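You operate a simulated robot arm through the tools that you are given. There is no shell and no other tool. Be economical: measure what you need, move in short steps, check, and stop when the job is done.

Carry out the task below with a simulated robot arm. There is one attempt and no reset: what you move stays moved.

TASK
Stand the red plug from the top of the check bench beside the bare cover. It goes on the side that lies toward x -1.0, y +0.0 (a direction in the base frame), with about 3 cm between them.

It is judged by the outcome, as a careful person would: the job done as asked, and still so three seconds after it is handed in. It fails if anything else is knocked over, pushed out of place, dropped, spilled or broken. Lids that push on must go on centred and level and be pressed home; caps that screw on are set level and turned clockwise until they are tight.

THE ROBOT
A 7-joint arm with a two-finger parallel gripper on a trunk, on a base that drives. Base frame: it is fixed to the floor where the robot stands at the start and does not move with it; the origin is under the middle of the robot, x ahead of it, y to its left, z up; the surface under the hand at the start is at about z = 0.8. Units: m, degrees, N and s.
With the tool pointing down near the work surface it reaches from about 0.48 to 0.92 m from the robot's upright axis, wherever it stands. Its first joint turns from -115.0 to 115.0 degrees. Places, roughly: bare cover (11x6x6 cm) [-2.2, 3.7, 0.9]. Payload 3.91 kg.
The TCP is the grasp point between the finger pads, 0.03 m short of the fingertips. In the tool frame z runs along the fingers and y along their closing line. The gripper opens to 0.11 m. The fingers are 0.02 m wide and 0.01 m thick; the gripper's body (0.048 by 0.112 m) begins 0.055 m behind the TCP.
Orientation is that of the tool frame in the base frame, as [roll, pitch, yaw] about the fixed x, y, z axes, in that order (R = Rz(yaw) Ry(pitch) Rx(roll)). With the fingers straight down and closing along the base's y, the tool's x points along the base's -x, its y along +y and its z along -z.

THE INTERFACE
- The arm moves only by the tool servo_tool. Its argument "plan" is a list that holds one entry, the list of rows, each a list of 7 numbers: the shift along the base's x, y, z in units of 30 mm (1.0 is 30 mm), then the turn, a rotation vector about the base's x, y, z in units of 4 degrees (1.0 is 4 degrees), then the gripper command, from -1 (shut) to 1 (fully open), values between in proportion. In form: [[[dx, dy, dz, ax, ay, az, fingers], ...]]. A call has 1 to 8 rows; each row shifts and turns the commanded pose from where the row before left it. A call with a number of a shift or a turn outside -1 to 1 is refused whole. A row lasts 0.2 s, in which the tool goes at most 0.05 m and 8.6 degrees; a call with a longer step from one row to the next is refused whole, and so is a gripper value outside its range. Where a pose cannot be reached the arm comes as near as it can. A force on the tool above 40 N (or 10 N above the force at the start of the call, whichever is more), or a blocked arm, ends the call early, and 0.2 s more pass. The fingers move at their own pace (about 0.153 m/s each) and stop on an object; they squeeze with about 23 N. The grip force told is the motor's: it shows also when the fingers shut on nothing. Time passes only in rows, and 0.2 s behind the last, so rows that do not move let the fingers close. The reply holds the time, the measured pose of the TCP, the force on the tool along the base axes, the opening and the grip force, in the units named above and with some noise, with the torque about the TCP (base axes, N m) and any sound that the robot's microphone picked up.
- Cameras (640 x 400 px; columns grow to the right, rows downward): "scene" is now at [0.2207, 0.2314, 1.3044]; the picture's right is [0.33, -0.94, 0.00], its down [-0.62, -0.22, -0.75] and it looks along [0.71, 0.25, -0.66] (base axes); focal length 247 px, centre (320, 200). "wrist" rides on the gripper at [0.072, 0.017, -0.103] in the tool frame; the picture's right is [-0.23, 0.97, 0.00], its down [-0.76, -0.18, -0.62] and it looks along [-0.61, -0.14, 0.78] (tool axes); focal length 222 px, centre (320, 200). There is no depth. A picture from a camera that has moved, and an enlarged one, comes with that camera's place and axes in the base frame and with its lens.
- capture(camera): a new picture of that camera. No time passes.
- lift_body(by): slides the trunk up (or, below 0, down) by that many m; the arm and the scene camera ride with it, the base frame stays. It gives what a move gives, with no picture.
- base_move(legs): drives the robot by 1 to 6 legs, each [ahead, left, turn to the left] in m, m and degrees, along the robot's own axes; the way and the turn of a leg run together, so that a leg with both is an arc; at most 1.5 m and 180 degrees a leg. The arm and the cameras ride along, it lands a little off, and it stops where it bumps. It gives what a move gives.
- turn_head(pan, tilt): turns the head with the scene camera to pan (to the left, within 80 degrees either way) and tilt (down, from -29 to 69), counted from straight ahead of the robot. It gives what a move gives.
- close_up(camera, box): a new picture of the part [left, top, right, bottom] of that camera's present view, enlarged. No time passes.
- hand_in(): hands the job in; it is judged then, once.

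Go step by step. Nothing tells you exact positions but the pictures and the camera data: compare them with the known pose of the tool, close in by small moves and look again before you grip or let go. The budget is 120 turns and 82 pictures, counting those below and the enlarged ones. Unless the task says otherwise, let go and move clear before handing in, and close with one line.

The tools are called after ">>>" as a command line: name --argument value ..., lists and objects as JSON in quotes. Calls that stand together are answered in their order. servo_tool: Moves the arm, as the interface text tells. Its arguments: {"type":"object","properties":{"plan":{"type":"array"}},"required":["plan"]} The other tools are called the same way: lift_body (by) slides the trunk up or down; base_move (legs) drives the base; turn_head (pan, tilt) turns the head that bears the scene camera; capture (camera) takes a picture; close_up (camera, box) takes an enlarged picture of a part of a camera's view; hand_in () hands the job in.

At the start:

```text
time: 0.0
eef_pos: [0.3884, 0.2963, 1.0877]
orientation: [180.0, 0.0, -179.9]
force: [-0.1, -0.9, -0.3]
ft_torque: [-0.01, 0.03, -0.04]
grip_width: 0.11
grasp_force: 0.1
trunk travel left (down, up): [-0.65, 0.34]
robot x, y, heading: [0.0003, 0.001, 0.1]
head pan, tilt: [19.2, 41.4]
```

scene: 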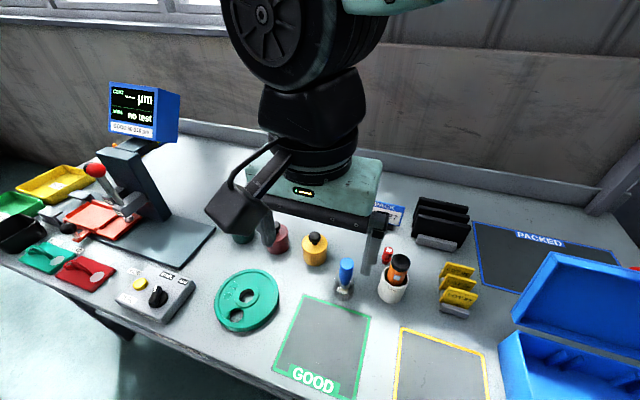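
wrist: 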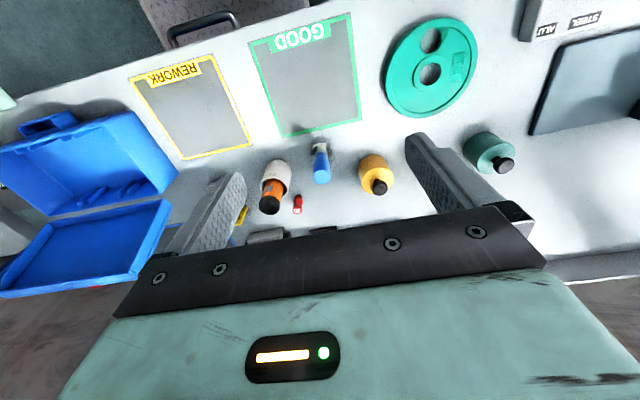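

I see a bench with several items; a small red object sits near the white cup with the orange-handled thing. I'll enlarge to identify the red plug.

>>> close_up --camera "scene" --box '[320, 200, 480, 320]'

>>> close_up --camera "wrist" --box '[220, 120, 420, 240]'

```text
3.33 times, centred on (400, 260) of scene
camera zoom: at [0.2207, 0.2314, 1.3044], right [0.33, -0.94, 0.0], down [-0.62, -0.22, -0.75], along [0.71, 0.25, -0.66], focal length 825 px, centre (53, 0)
```

zoom: 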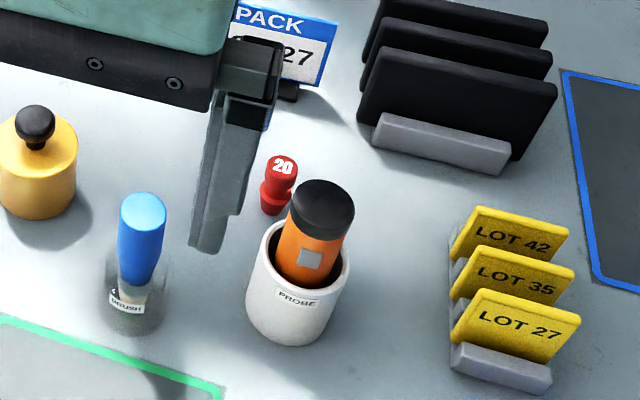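

```text
3.20 times, centred on (320, 180) of wrist
camera zoom: at [0.3155, 0.3123, 1.1901], right [0.23, 0.97, 0.0], down [0.76, -0.18, 0.62], along [0.61, -0.14, -0.78], focal length 711 px, centre (320, 264)
```

zoom: 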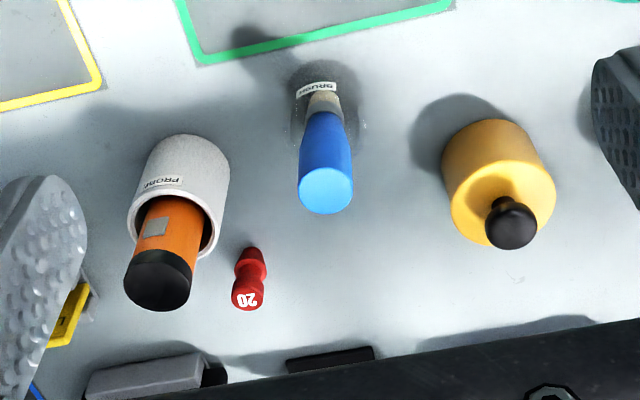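

The red plug marked "20" stands at about (0.603, 0.197), base at z≈0.80, by both cameras. I move over it high up, then look again.

>>> servo_tool --plan '[[[0.893, -0.414, -0.2, 0, 0, 0, 0.1], [0.893, -0.414, -0.2, 0, 0, 0, 0.1], [0.893, -0.414, -0.2, 0, 0, 0, 0.1], [0.893, -0.414, -0.2, 0, 0, 0, 0.1], [0.893, -0.414, -0.2, 0, 0, 0, 0.1], [0.893, -0.414, -0.2, 0, 0, 0, 0.1], [0.893, -0.414, -0.2, 0, 0, 0, 0.1], [0.893, -0.414, -0.2, 0, 0, 0, 0.1]]]'

>>> capture --camera "wrist"

>>> capture --camera "scene"

```text
time: 1.8
eef_pos: [0.601, 0.1969, 1.0395]
orientation: [-179.9, 0.1, -180.0]
force: [-1.7, -0.2, 0.5]
ft_torque: [-0.01, -0.02, 0.0]
grip_width: 0.0605
grasp_force: 0.0
trunk travel left (down, up): [-0.65, 0.34]
robot x, y, heading: [0.0022, -0.003, 0.2]
head pan, tilt: [19.2, 41.4]
```

```text
77 pictures are left
camera wrist: at [0.5294, 0.2125, 1.1417], right [0.23, 0.97, 0.0], down [0.76, -0.18, 0.62], along [0.61, -0.14, -0.78], focal length 222 px, centre (320, 200)
```

wrist: 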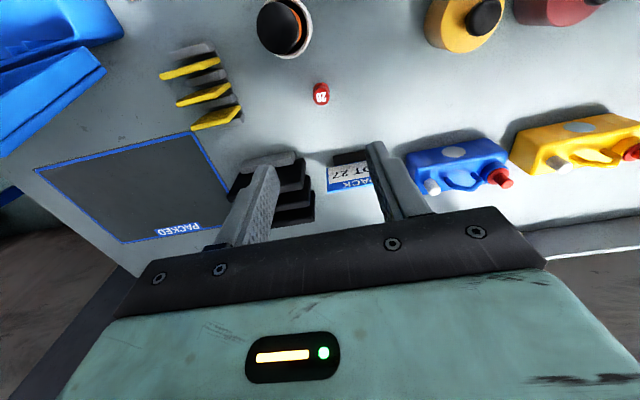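

```text
76 pictures are left
camera scene: at [0.2203, 0.2315, 1.3045], right [0.33, -0.94, 0.0], down [-0.62, -0.22, -0.75], along [0.71, 0.25, -0.66], focal length 247 px, centre (320, 200)
```

scene: 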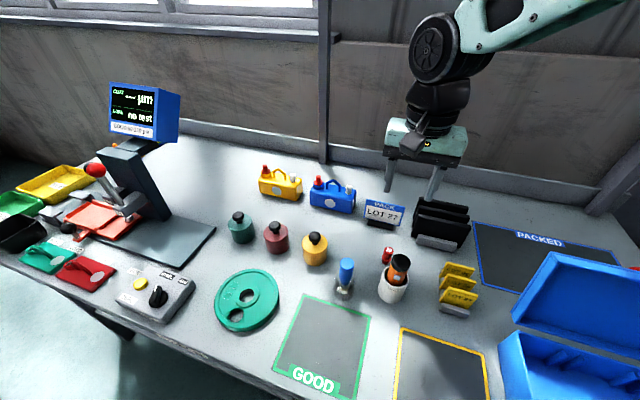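

The estimate holds: plug at (0.602, 0.197). I go down partway and look again.

>>> servo_tool --plan '[[[0, 0, -1, 0, 0, 0, 0.1], [0, 0, -1, 0, 0, 0, 0.1], [0, 0, -1, 0, 0, 0, 0.1], [0, 0, -1, 0, 0, 0, 0.1], [0, 0, -0.6, 0, 0, 0, 0.1]]]'

>>> capture --camera "wrist"

>>> close_up --camera "scene" --box '[320, 180, 480, 300]'

```text
time: 3.0
eef_pos: [0.6013, 0.1966, 0.9005]
orientation: [-179.9, 0.0, -180.0]
force: [-0.3, -0.4, 0.6]
ft_torque: [-0.01, -0.01, 0.0]
grip_width: 0.0607
grasp_force: 0.1
trunk travel left (down, up): [-0.65, 0.34]
robot x, y, heading: [0.0009, 0.0011, -0.1]
head pan, tilt: [19.2, 41.4]
```

```text
75 pictures are left
camera wrist: at [0.5293, 0.2126, 1.0043], right [0.23, 0.97, 0.0], down [0.76, -0.18, 0.62], along [0.61, -0.14, -0.78], focal length 222 px, centre (320, 200)
```

wrist: 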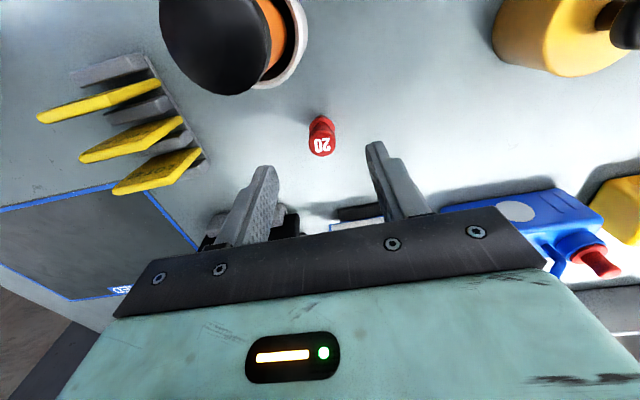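

```text
3.33 times, centred on (400, 240) of scene
camera zoom: at [0.2206, 0.2313, 1.3045], right [0.33, -0.94, 0.0], down [-0.62, -0.22, -0.75], along [0.71, 0.25, -0.66], focal length 825 px, centre (53, 67)
```

zoom: 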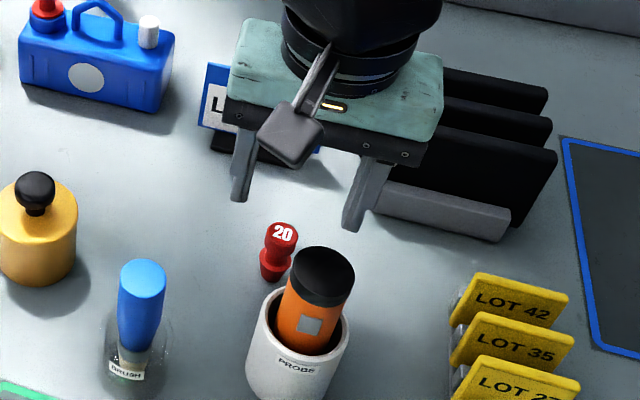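

The wrist camera would come close to the probe if I went straight down. I turn the tool 25° clockwise first, so that camera and gripper body clear it.

>>> servo_tool --plan '[[[-0.04, 0.04, 0, 0, 0, -0.9, 0.1], [0, 0, 0, 0, 0, -0.9, 0.1], [0, 0, 0, 0, 0, -0.9, 0.1], [0, 0, 0, 0, 0, -0.9, 0.1], [0, 0, 0, 0, 0, -0.9, 0.1], [0, 0, 0, 0, 0, -0.9, 0.1], [0, 0, 0, 0, 0, -0.85, 0.1]]]'

>>> capture --camera "wrist"

```text
time: 4.6
eef_pos: [0.601, 0.1976, 0.9011]
orientation: [180.0, 0.1, 154.9]
force: [-0.2, 0.9, 0.1]
ft_torque: [0.01, 0.02, 0.02]
grip_width: 0.0606
grasp_force: 0.0
trunk travel left (down, up): [-0.65, 0.34]
robot x, y, heading: [-0.0011, 0.0004, -0.2]
head pan, tilt: [19.2, 41.4]
```

```text
73 pictures are left
camera wrist: at [0.5426, 0.2432, 1.0043], right [0.62, 0.79, 0.0], down [0.61, -0.48, 0.62], along [0.49, -0.39, -0.78], focal length 222 px, centre (320, 200)
```

wrist: 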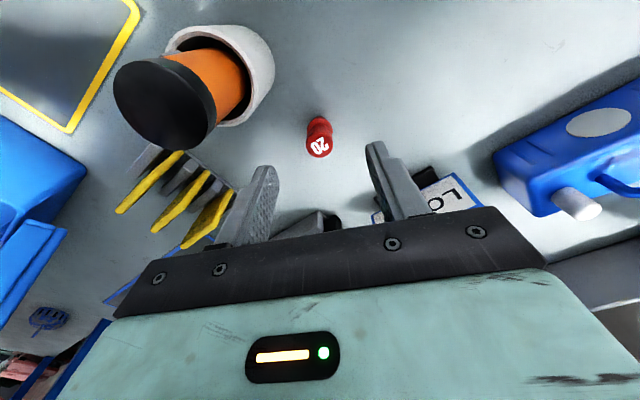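

Plug at about (0.600, 0.197), TCP right above it. I go down around it.

>>> servo_tool --plan '[[[0, -0.02, -0.7, 0, 0, 0, 0.0], [0, 0, -0.7, 0, 0, 0, 0.0], [0, 0, -0.7, 0, 0, 0, 0.0]]]'

>>> capture --camera "wrist"

>>> close_up --camera "scene" --box '[340, 180, 460, 270]'

```text
time: 5.4
eef_pos: [0.6013, 0.1977, 0.8382]
orientation: [-180.0, 0.0, 155.0]
force: [-0.4, 0.8, 0.1]
ft_torque: [-0.01, 0.02, 0.02]
grip_width: 0.0548
grasp_force: 0.0
trunk travel left (down, up): [-0.65, 0.34]
robot x, y, heading: [-0.0011, -0.0002, -0.1]
head pan, tilt: [19.2, 41.4]
```

```text
72 pictures are left
camera wrist: at [0.5424, 0.2426, 0.9411], right [0.62, 0.79, 0.0], down [0.61, -0.48, 0.62], along [0.49, -0.39, -0.78], focal length 222 px, centre (320, 200)
```

wrist: 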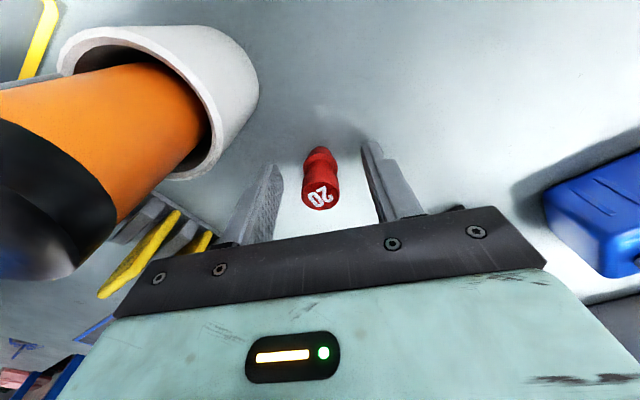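

```text
4.44 times, centred on (400, 225) of scene
camera zoom: at [0.2206, 0.2313, 1.3045], right [0.33, -0.94, 0.0], down [-0.62, -0.22, -0.75], along [0.71, 0.25, -0.66], focal length 1100 px, centre (-36, 89)
```

zoom: 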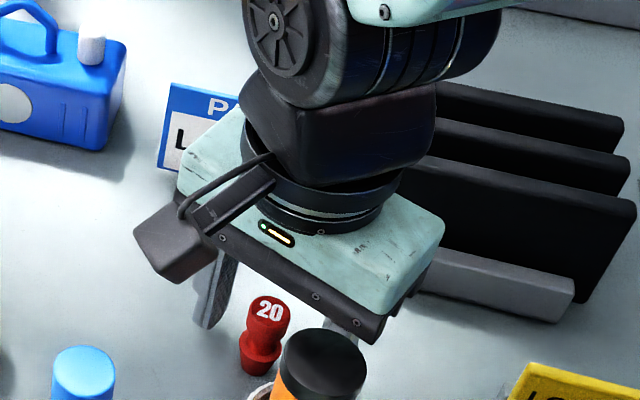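

The plug stands between the pads. I shut the gripper.

>>> servo_tool --plan '[[[0, 0, 0, 0, 0, 0, -1], [0, 0, 0, 0, 0, 0, -1], [0, 0, 0, 0, 0, 0, -1]]]'

>>> capture --camera "wrist"

```text
time: 6.2
eef_pos: [0.6006, 0.1974, 0.8391]
orientation: [-179.9, 0.0, 154.9]
force: [0.4, -0.8, 0.6]
ft_torque: [-0.01, -0.02, -0.01]
grip_width: 0.0199
grasp_force: 22.6
trunk travel left (down, up): [-0.65, 0.34]
robot x, y, heading: [0.0004, -0.0004, -0.1]
head pan, tilt: [19.2, 41.4]
```

```text
70 pictures are left
camera wrist: at [0.5425, 0.2427, 0.9413], right [0.62, 0.79, 0.0], down [0.62, -0.48, 0.62], along [0.49, -0.39, -0.78], focal length 222 px, centre (320, 200)
```

wrist: 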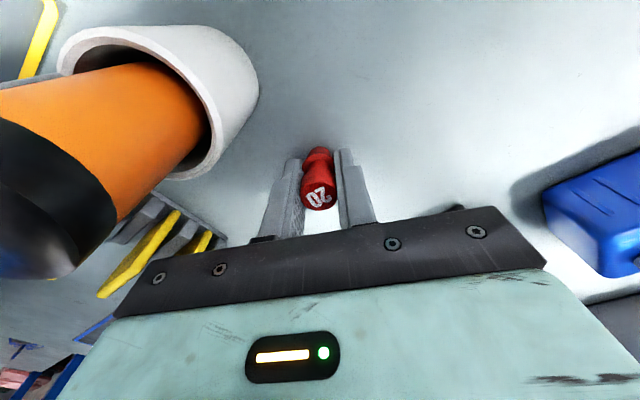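

Plug gripped (20 mm). Next I lift it straight up.

>>> servo_tool --plan '[[[0, 0, 0.6, 0, 0, 0, -1], [0, 0, 1, 0, 0, 0, -1], [0, 0, 1, 0, 0, 0, -1], [0, 0, 1, 0, 0, 0, -1], [0, 0, 1, 0, 0, 0, -1], [0, 0, 1, 0, 0, 0, -1], [0, 0, 1, 0, 0, 0, -1], [0, 0, 1, 0, 0, 0, -1]]]'

>>> turn_head --pan 78 --tilt 20

>>> capture --camera "scene"

>>> capture --camera "wrist"

```text
time: 8.0
eef_pos: [0.601, 0.1975, 1.0682]
orientation: [-179.9, 0.0, 154.9]
force: [0.2, 0.5, 0.2]
ft_torque: [-0.03, -0.01, 0.01]
grip_width: 0.0199
grasp_force: 22.9
trunk travel left (down, up): [-0.65, 0.34]
robot x, y, heading: [-0.001, 0.001, -0.2]
head pan, tilt: [19.2, 41.4]
```

```text
time: 9.3
eef_pos: [0.6017, 0.1969, 1.0677]
orientation: [179.9, 0.0, 154.9]
force: [0.0, 0.3, -0.4]
ft_torque: [-0.03, 0.0, -0.02]
grip_width: 0.0198
grasp_force: 22.5
trunk travel left (down, up): [-0.65, 0.34]
robot x, y, heading: [0.0026, -0.0004, 0.3]
head pan, tilt: [78.0, 20.0]
```

```text
69 pictures are left
camera scene: at [0.1607, 0.2949, 1.3378], right [0.98, -0.21, 0.0], down [-0.07, -0.33, -0.94], along [0.2, 0.92, -0.34], focal length 247 px, centre (320, 200)
```

scene: 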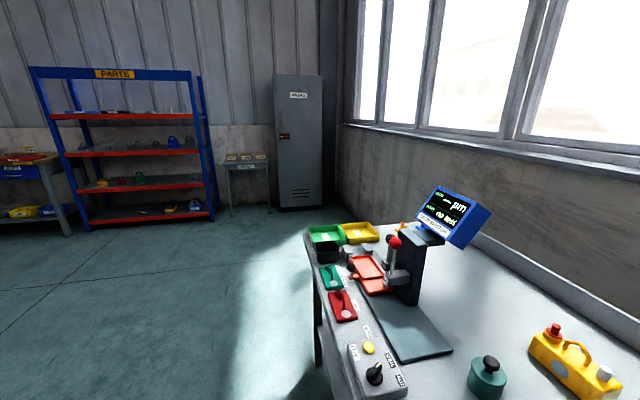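

```text
68 pictures are left
camera wrist: at [0.5428, 0.2424, 1.1695], right [0.62, 0.79, 0.0], down [0.62, -0.48, 0.62], along [0.49, -0.39, -0.78], focal length 222 px, centre (320, 200)
```

wrist: 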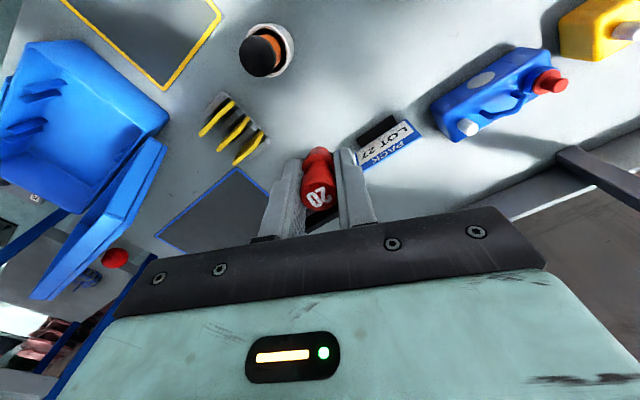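

The target bench is the one far to the left. I back off from the check bench, turn left and look.

>>> base_move --legs '[[-0.45, 0, 0], [0, 0, 90]]'

>>> turn_head --pan 35 --tilt 20

>>> capture --camera "scene"

```text
time: 15.8
eef_pos: [-0.6362, 0.6024, 1.0669]
orientation: [-180.0, 0.0, -115.5]
force: [0.7, 1.4, 0.0]
ft_torque: [0.04, 0.01, 0.01]
grip_width: 0.0202
grasp_force: 23.1
trunk travel left (down, up): [-0.65, 0.34]
robot x, y, heading: [-0.443, 0.0016, 89.3]
head pan, tilt: [78.0, 20.0]
```

```text
time: 16.9
eef_pos: [-0.6375, 0.6029, 1.0674]
orientation: [180.0, 0.0, -115.5]
force: [0.0, 0.0, -0.7]
ft_torque: [-0.03, -0.01, 0.02]
grip_width: 0.02
grasp_force: 22.8
trunk travel left (down, up): [-0.65, 0.34]
robot x, y, heading: [-0.4441, 0.0015, 89.6]
head pan, tilt: [35.0, 20.0]
```

```text
67 pictures are left
camera scene: at [-0.7019, 0.2194, 1.3378], right [0.82, 0.57, 0.0], down [0.19, -0.28, -0.94], along [-0.53, 0.77, -0.34], focal length 247 px, centre (320, 200)
```

scene: 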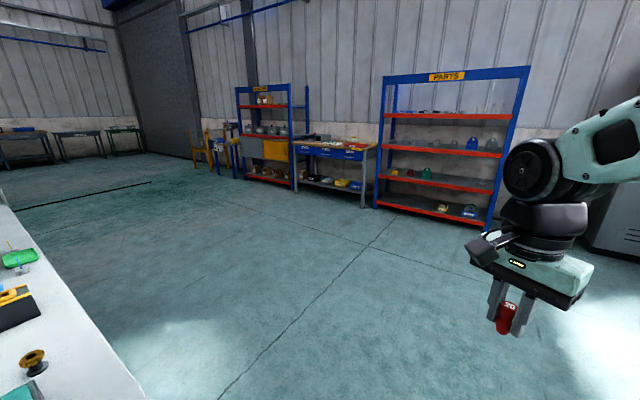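

The cover should be near pixel (371,142), the right end of the blue-drawer bench. I zoom there.

>>> close_up --camera "scene" --box '[280, 100, 440, 220]'

```text
3.33 times, centred on (360, 160) of scene
camera zoom: at [-0.7019, 0.2194, 1.3378], right [0.82, 0.57, 0.0], down [0.19, -0.28, -0.94], along [-0.53, 0.77, -0.34], focal length 825 px, centre (187, 333)
```

zoom: 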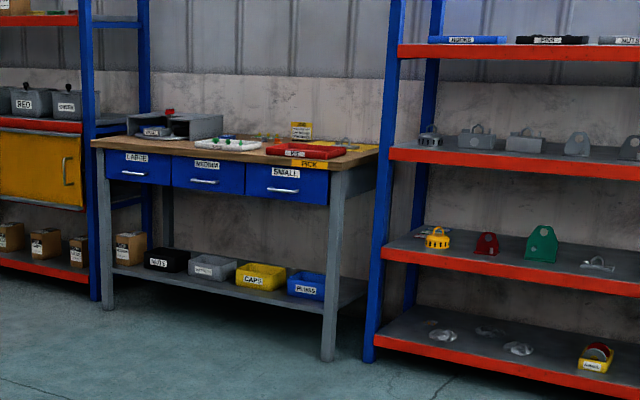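

The blue-drawer bench spans x -3.34…-2.08 with its front at y≈3.3; the cover should be on its right back part. The floor is clear, so I drive toward it.

>>> base_move --legs '[[1.5, 0, 0], [0, 1.5, 0], [0.75, 0, 0]]'

>>> turn_head --pan 5 --tilt 20

>>> capture --camera "scene"

```text
time: 35.1
eef_pos: [-2.107, 2.8941, 1.0666]
orientation: [-180.0, -0.1, -115.6]
force: [-0.3, -0.5, -0.5]
ft_torque: [0.01, -0.03, -0.02]
grip_width: 0.0203
grasp_force: 23.3
trunk travel left (down, up): [-0.65, 0.34]
robot x, y, heading: [-1.9178, 2.2888, 89.4]
head pan, tilt: [35.0, 20.0]
```

```text
time: 36.0
eef_pos: [-2.1077, 2.8944, 1.0674]
orientation: [179.9, 0.0, -115.6]
force: [-0.1, 0.1, 0.8]
ft_torque: [0.03, 0.0, -0.02]
grip_width: 0.0206
grasp_force: 23.5
trunk travel left (down, up): [-0.65, 0.34]
robot x, y, heading: [-1.9179, 2.293, 89.5]
head pan, tilt: [5.0, 20.0]
```

```text
65 pictures are left
camera scene: at [-2.1283, 2.5267, 1.3378], right [1.0, 0.08, 0.0], down [0.03, -0.34, -0.94], along [-0.07, 0.94, -0.34], focal length 247 px, centre (320, 200)
```

scene: 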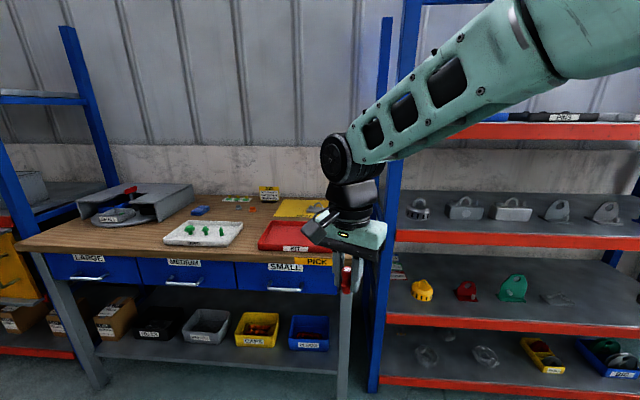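

The spot is hidden behind the arm in the scene view. I look with the wrist camera.

>>> capture --camera "wrist"

>>> close_up --camera "scene" --box '[220, 160, 420, 280]'

```text
64 pictures are left
camera wrist: at [-2.1543, 2.8352, 1.1697], right [-0.78, 0.63, 0.0], down [0.49, 0.61, 0.62], along [0.39, 0.49, -0.78], focal length 222 px, centre (320, 200)
```

wrist: 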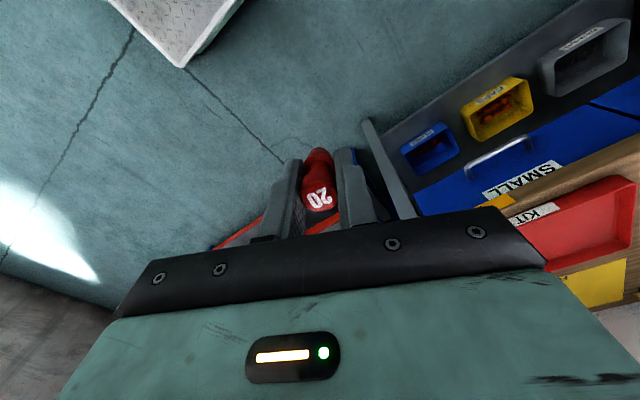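

```text
3.20 times, centred on (320, 220) of scene
camera zoom: at [-2.1283, 2.5267, 1.3378], right [1.0, 0.08, 0.0], down [0.03, -0.34, -0.94], along [-0.07, 0.94, -0.34], focal length 792 px, centre (320, 136)
```

zoom: 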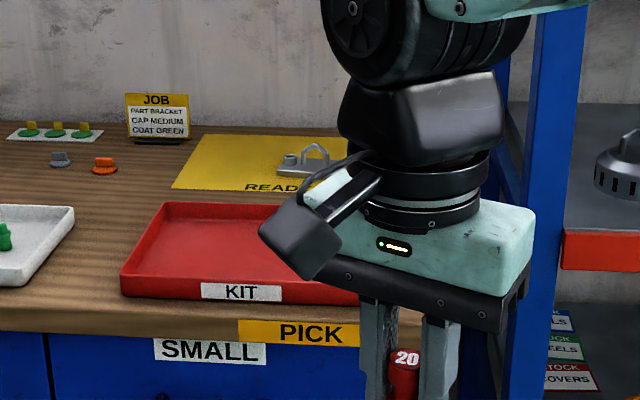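

There is a gray part on the yellow READY mat close to the given place, partly hidden by the gripper. I swing the arm right to see it fully.

>>> servo_tool --plan '[[[1, 0, 0, 0, 0, 0, -1], [1, 0, 0, 0, 0, 0, -1], [1, 0, 0, 0, 0, 0, -1], [1, 0, 0, 0, 0, 0, -1], [1, 0, 0, 0, 0, 0, -1], [1, 0, 0, 0, 0, 0, -1], [1, 0, 0, 0, 0, 0, -1], [1, 0, 0, 0, 0, 0, -1]]]'

>>> capture --camera "scene"

>>> close_up --camera "scene" --box '[220, 160, 420, 280]'

```text
time: 37.8
eef_pos: [-1.8683, 2.895, 1.0672]
orientation: [180.0, 0.0, -115.5]
force: [0.0, 0.0, -0.2]
ft_torque: [0.0, -0.04, -0.01]
grip_width: 0.0201
grasp_force: 23.0
trunk travel left (down, up): [-0.65, 0.34]
robot x, y, heading: [-1.9147, 2.294, 89.4]
head pan, tilt: [5.0, 20.0]
```

```text
62 pictures are left
camera scene: at [-2.1285, 2.5267, 1.3378], right [1.0, 0.08, 0.0], down [0.03, -0.34, -0.94], along [-0.07, 0.94, -0.34], focal length 247 px, centre (320, 200)
```

scene: 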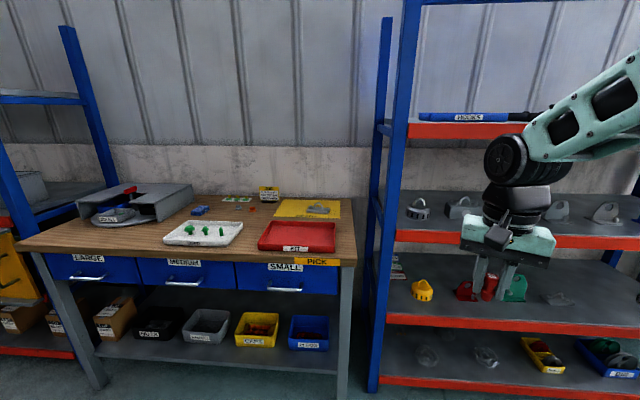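

```text
3.20 times, centred on (320, 220) of scene
camera zoom: at [-2.1285, 2.5267, 1.3378], right [1.0, 0.08, 0.0], down [0.03, -0.34, -0.94], along [-0.07, 0.94, -0.34], focal length 792 px, centre (320, 136)
```

zoom: 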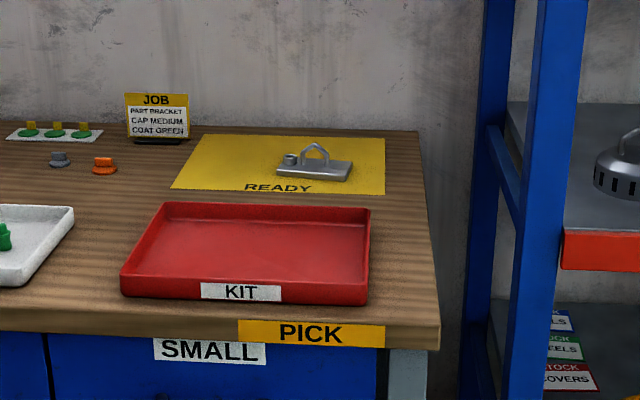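

The gray part with handle and port on the READY mat is the bare cover (right size and place). I drive so that it comes within reach.

>>> base_move --legs '[[0, 0.38, 0], [0.6, 0, 0]]'

>>> turn_head --pan -10 --tilt 40

>>> capture --camera "scene"

>>> capture --camera "wrist"

```text
time: 43.2
eef_pos: [-2.2294, 3.4996, 1.0687]
orientation: [-180.0, 0.0, -116.1]
force: [-0.1, -0.2, -0.4]
ft_torque: [0.03, -0.03, 0.02]
grip_width: 0.0201
grasp_force: 22.9
trunk travel left (down, up): [-0.65, 0.34]
robot x, y, heading: [-2.2853, 2.8953, 89.0]
head pan, tilt: [5.0, 20.0]
```

```text
time: 44.0
eef_pos: [-2.2281, 3.5002, 1.0681]
orientation: [-180.0, 0.1, -116.2]
force: [-0.1, -0.4, -0.2]
ft_torque: [-0.03, -0.02, -0.01]
grip_width: 0.02
grasp_force: 23.2
trunk travel left (down, up): [-0.65, 0.34]
robot x, y, heading: [-2.2847, 2.897, 89.1]
head pan, tilt: [-10.0, 40.0]
```

```text
60 pictures are left
camera scene: at [-2.4701, 3.1256, 1.3065], right [0.98, -0.19, 0.0], down [-0.12, -0.63, -0.77], along [0.15, 0.75, -0.64], focal length 247 px, centre (320, 200)
```

scene: 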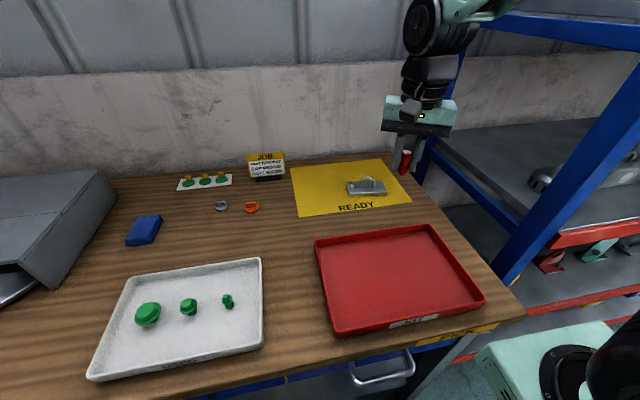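

```text
59 pictures are left
camera wrist: at [-2.2752, 3.4418, 1.1699], right [-0.77, 0.63, 0.0], down [0.5, 0.6, 0.62], along [0.4, 0.48, -0.78], focal length 222 px, centre (320, 200)
```

wrist: 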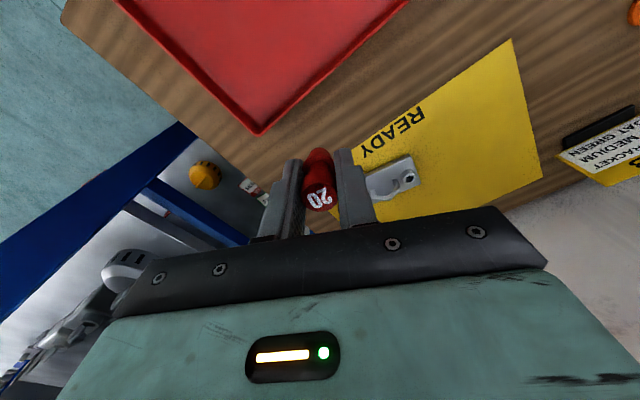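

>>> close_up --camera "scene" --box '[280, 150, 440, 230]'

>>> close_up --camera "wrist" --box '[300, 60, 560, 240]'

```text
4.00 times, centred on (360, 190) of scene
camera zoom: at [-2.4701, 3.1256, 1.3065], right [0.98, -0.19, 0.0], down [-0.12, -0.63, -0.77], along [0.15, 0.75, -0.64], focal length 990 px, centre (160, 240)
```

zoom: 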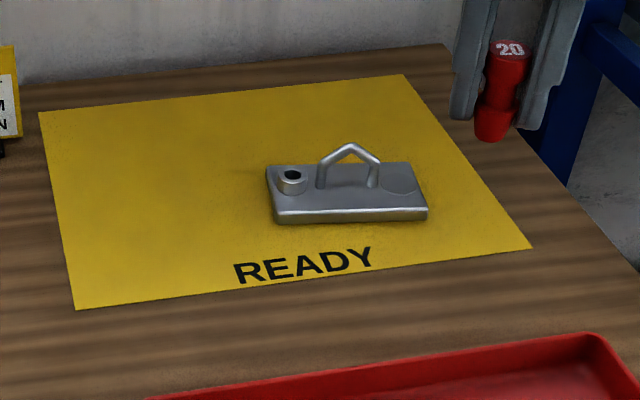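

```text
2.22 times, centred on (430, 150) of wrist
camera zoom: at [-2.2752, 3.4418, 1.1699], right [-0.77, 0.63, 0.0], down [0.5, 0.6, 0.62], along [0.4, 0.48, -0.78], focal length 494 px, centre (76, 311)
```

zoom: 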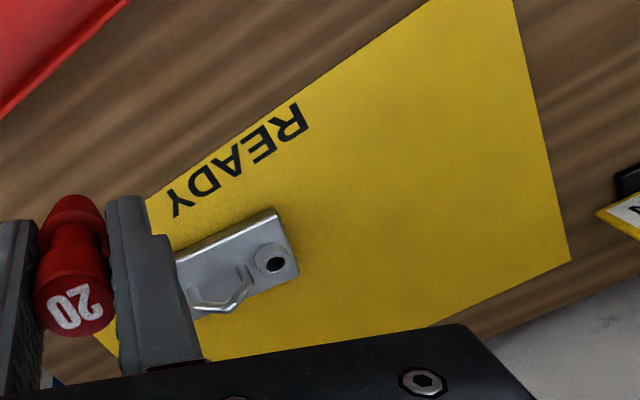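

Bench top is at z≈0.861; the cover's left edge lies at x≈-2.277 and its middle at y≈3.67. Plug target is thus (-2.318, 3.67). I move above it at height, turning the gripper so the fingers close more along y.

>>> servo_tool --plan '[[[-0.375, 0.708, 0, 0, 0, -1, -1], [-0.375, 0.708, 0, 0, 0, -1, -1], [-0.375, 0.708, 0, 0, 0, -1, -1], [-0.375, 0.708, 0, 0, 0, -1, -1], [-0.375, 0.708, 0, 0, 0, -1, -1], [-0.375, 0.708, 0, 0, 0, -1, -1], [-0.375, 0.708, 0, 0, 0, -1, -1], [-0.375, 0.708, 0, 0, 0, -1, -1]]]'

>>> servo_tool --plan '[[[0, 0, -0.8, 0, 0, -1, -1], [0, 0, -0.8, 0, 0, -1, -1], [0, 0, -0.8, 0, 0, -1, -1], [0, 0, 0, 0, 0, 0, -1]]]'

>>> capture --camera "wrist"

>>> close_up --camera "scene" --box '[280, 110, 440, 230]'

```text
time: 45.9
eef_pos: [-2.3187, 3.6704, 1.0679]
orientation: [-180.0, -0.1, -148.3]
force: [0.8, -0.1, 0.9]
ft_torque: [0.03, 0.04, -0.02]
grip_width: 0.0203
grasp_force: 22.9
trunk travel left (down, up): [-0.65, 0.34]
robot x, y, heading: [-2.286, 2.8966, 88.8]
head pan, tilt: [-10.0, 40.0]
```

```text
time: 46.9
eef_pos: [-2.318, 3.6678, 0.9949]
orientation: [-180.0, 0.0, -160.2]
force: [-0.3, 0.6, -0.8]
ft_torque: [0.0, -0.03, 0.0]
grip_width: 0.0203
grasp_force: 22.9
trunk travel left (down, up): [-0.65, 0.34]
robot x, y, heading: [-2.2846, 2.8962, 88.9]
head pan, tilt: [-10.0, 40.0]
```

```text
56 pictures are left
camera wrist: at [-2.3916, 3.6596, 1.0976], right [-0.12, 0.99, 0.0], down [0.78, 0.09, 0.62], along [0.62, 0.07, -0.78], focal length 222 px, centre (320, 200)
```

wrist: 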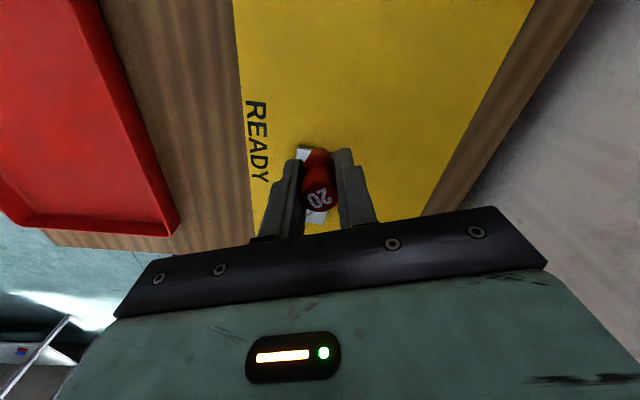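

```text
3.33 times, centred on (360, 170) of scene
camera zoom: at [-2.4701, 3.1255, 1.3064], right [0.98, -0.19, 0.0], down [-0.13, -0.63, -0.77], along [0.15, 0.75, -0.64], focal length 825 px, centre (187, 300)
```

zoom: 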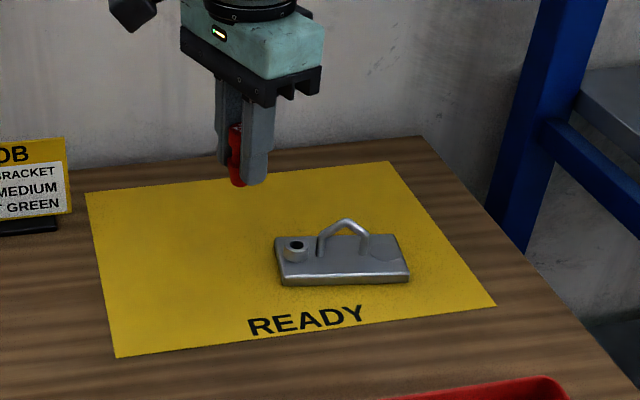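

Above the target. I descend to just over the bench.

>>> servo_tool --plan '[[[0, 0.05, -0.9, 0, 0, 0, -1], [0, 0, -0.9, 0, 0, 0, -1], [0, 0, -0.85, 0, 0, 0, -1]]]'

>>> close_up --camera "scene" --box '[300, 130, 420, 220]'

>>> close_up --camera "wrist" --box '[240, 110, 420, 240]'

```text
time: 47.6
eef_pos: [-2.3191, 3.6705, 0.9153]
orientation: [-180.0, 0.0, -160.1]
force: [-0.2, -0.1, -0.3]
ft_torque: [0.01, -0.01, 0.02]
grip_width: 0.0204
grasp_force: 23.0
trunk travel left (down, up): [-0.65, 0.34]
robot x, y, heading: [-2.2833, 2.8945, 88.9]
head pan, tilt: [-10.0, 40.0]
```

```text
4.44 times, centred on (360, 175) of scene
camera zoom: at [-2.4701, 3.1254, 1.3065], right [0.98, -0.19, 0.0], down [-0.13, -0.63, -0.77], along [0.15, 0.75, -0.64], focal length 1100 px, centre (142, 311)
```

zoom: 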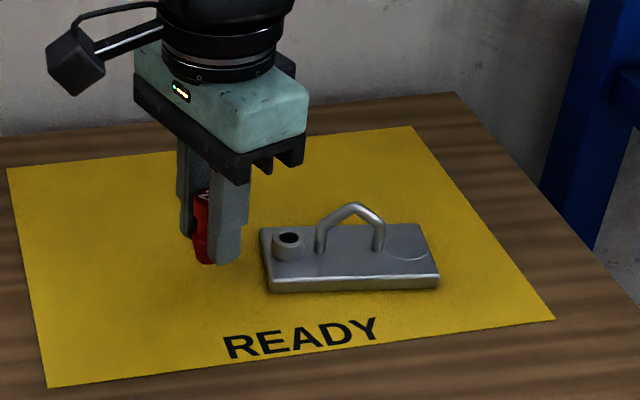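

```text
3.08 times, centred on (330, 175) of wrist
camera zoom: at [-2.3916, 3.6613, 1.0188], right [-0.12, 0.99, 0.0], down [0.78, 0.09, 0.62], along [0.62, 0.07, -0.78], focal length 684 px, centre (289, 277)
```

zoom: 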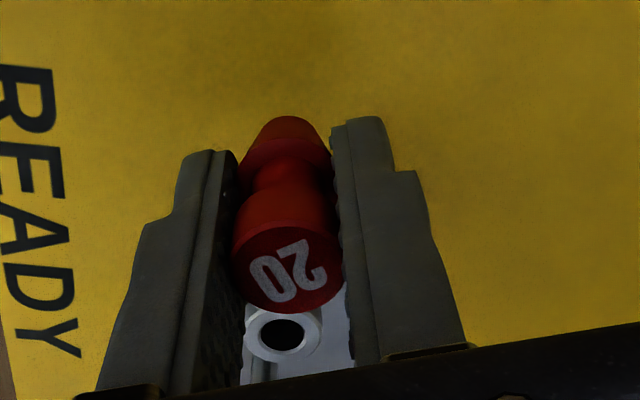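

The plug is just above the mat. I lower it in small steps while watching the force.

>>> servo_tool --plan '[[[0, 0, -0.12, 0, 0, 0, -1], [0, 0, -0.12, 0, 0, 0, -1], [0, 0, -0.1, 0, 0, 0, -1], [0, 0, -0.05, 0, 0, 0, -1]]]'

```text
time: 48.6
eef_pos: [-2.3186, 3.6717, 0.9026]
orientation: [-179.9, 0.0, -160.1]
force: [-0.2, 0.5, -0.3]
ft_torque: [0.02, 0.0, 0.0]
grip_width: 0.0202
grasp_force: 23.0
trunk travel left (down, up): [-0.65, 0.34]
robot x, y, heading: [-2.288, 2.8967, 88.9]
head pan, tilt: [-10.0, 40.0]
```

>>> servo_tool --plan '[[[0, 0, -0.04, 0, 0, 0, -1], [0, 0, -0.04, 0, 0, 0, -1]]]'

>>> close_up --camera "scene" --box '[330, 160, 390, 205]'

```text
time: 49.2
eef_pos: [-2.3166, 3.671, 0.9013]
orientation: [179.9, 0.0, -160.3]
force: [0.3, 0.0, -0.8]
ft_torque: [-0.01, 0.0, 0.01]
grip_width: 0.02
grasp_force: 23.2
trunk travel left (down, up): [-0.65, 0.34]
robot x, y, heading: [-2.2854, 2.8936, 88.7]
head pan, tilt: [-10.0, 40.0]
```

```text
8.89 times, centred on (360, 182) of scene
camera zoom: at [-2.4701, 3.1256, 1.3064], right [0.98, -0.19, 0.0], down [-0.13, -0.63, -0.77], along [0.15, 0.75, -0.64], focal length 2199 px, centre (-36, 356)
```

zoom: 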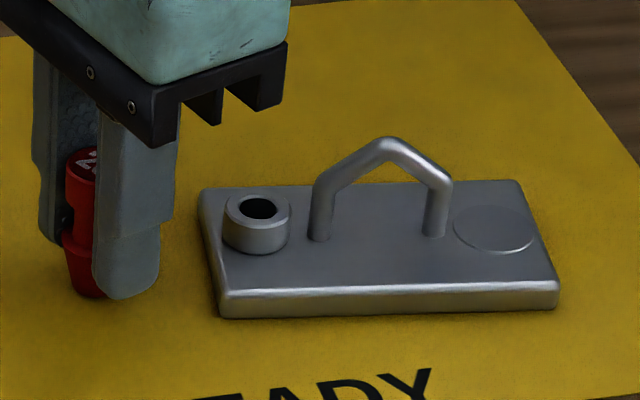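

No contact force yet; I keep lowering by about a millimetre per row.

>>> servo_tool --plan '[[[0, 0, -0.04, 0, 0, 0, -1], [0, 0, -0.03, 0, 0, 0, -1]]]'

```text
time: 49.9
eef_pos: [-2.3176, 3.672, 0.8997]
orientation: [179.9, 0.0, -160.3]
force: [0.1, 0.7, -0.7]
ft_torque: [-0.03, -0.01, -0.01]
grip_width: 0.0201
grasp_force: 23.2
trunk travel left (down, up): [-0.65, 0.34]
robot x, y, heading: [-2.2871, 2.8977, 88.9]
head pan, tilt: [-10.0, 40.0]
```

>>> servo_tool --plan '[[[0, 0, -0.04, 0, 0, 0, -1], [0, 0, -0.03, 0, 0, 0, -1]]]'

```text
time: 50.5
eef_pos: [-2.3178, 3.671, 0.899]
orientation: [179.9, 0.1, -160.2]
force: [0.2, -0.4, 4.7]
ft_torque: [0.01, 0.0, 0.03]
grip_width: 0.0203
grasp_force: 23.3
trunk travel left (down, up): [-0.65, 0.34]
robot x, y, heading: [-2.2811, 2.8988, 88.9]
head pan, tilt: [-10.0, 40.0]
```

Contact (4.7 N): the plug stands on the mat. I open the fingers a little and check.

>>> servo_tool --plan '[[[0, 0, 0, 0, 0, 0, -0.5], [0, 0, 0, 0, 0, 0, -0.3], [0, 0, 0, 0, 0, 0, -0.25]]]'

>>> close_up --camera "wrist" --box '[240, 110, 420, 240]'

```text
time: 51.2
eef_pos: [-2.3177, 3.6709, 0.8963]
orientation: [-179.9, -0.1, -160.3]
force: [0.2, -0.7, 0.4]
ft_torque: [-0.03, 0.0, -0.05]
grip_width: 0.0411
grasp_force: 0.0
trunk travel left (down, up): [-0.65, 0.34]
robot x, y, heading: [-2.2821, 2.899, 88.7]
head pan, tilt: [-10.0, 40.0]
```

```text
3.08 times, centred on (330, 175) of wrist
camera zoom: at [-2.3912, 3.6618, 1.0002], right [-0.12, 0.99, 0.0], down [0.78, 0.09, 0.62], along [0.62, 0.07, -0.78], focal length 684 px, centre (289, 277)
```

zoom: 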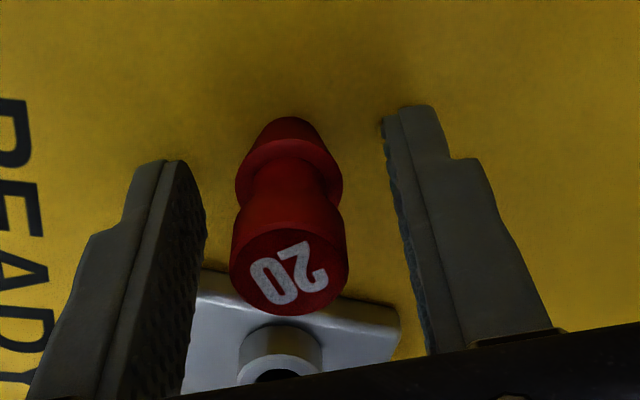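

The plug is free and standing. I rise straight up and check.

>>> servo_tool --plan '[[[0, 0, 0.5, 0, 0, 0, -0.25], [0, 0, 0.8, 0, 0, 0, -0.25], [0, 0, 1, 0, 0, 0, -0.25], [0, 0, 1, 0, 0, 0, -0.25], [0, 0, 1, 0, 0, 0, -0.25], [0, 0, 1, 0, 0, 0, -0.25]]]'

>>> close_up --camera "scene" --box '[300, 140, 420, 215]'

>>> capture --camera "wrist"

```text
time: 52.6
eef_pos: [-2.3164, 3.6722, 1.0583]
orientation: [-179.9, 0.0, -160.2]
force: [1.1, 0.1, -0.1]
ft_torque: [-0.03, 0.0, 0.03]
grip_width: 0.0413
grasp_force: 0.0
trunk travel left (down, up): [-0.65, 0.34]
robot x, y, heading: [-2.2842, 2.8943, 88.7]
head pan, tilt: [-10.0, 40.0]
```

```text
5.33 times, centred on (360, 178) of scene
camera zoom: at [-2.4701, 3.1258, 1.3063], right [0.98, -0.19, 0.0], down [-0.13, -0.63, -0.77], along [0.15, 0.75, -0.64], focal length 1319 px, centre (107, 320)
```

zoom: 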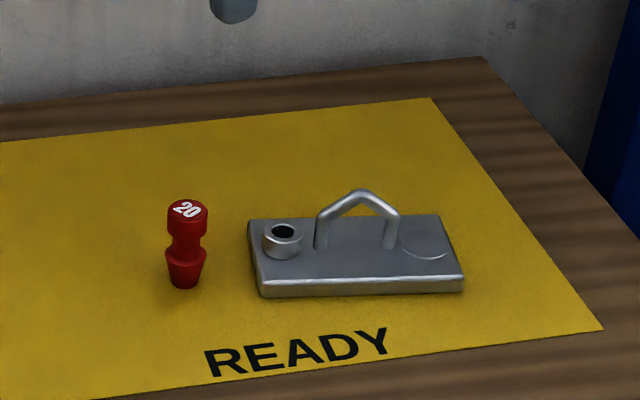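

```text
49 pictures are left
camera wrist: at [-2.3914, 3.6618, 1.1606], right [-0.12, 0.99, 0.0], down [0.78, 0.09, 0.62], along [0.62, 0.07, -0.78], focal length 222 px, centre (320, 200)
```

wrist: 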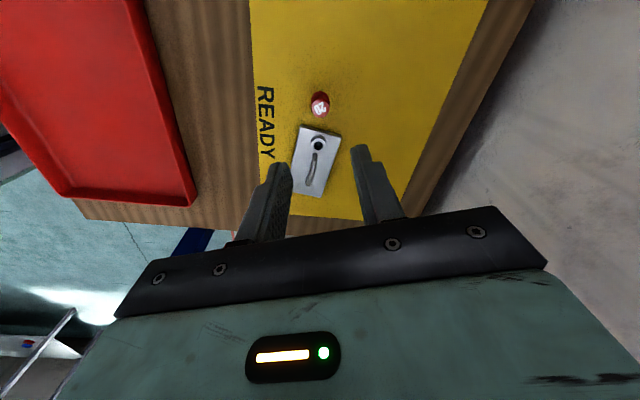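

The red plug stands upright on the -x side of the bare cover with a gap of about 3 cm. Nothing else was disturbed and the gripper is clear, so I hand in.

>>> hand_in

```text
The job is handed in.
```

The red plug now stands upright beside the bare cover, on its -x side, about 3 cm away by the camera pictures, and I've handed the job in.
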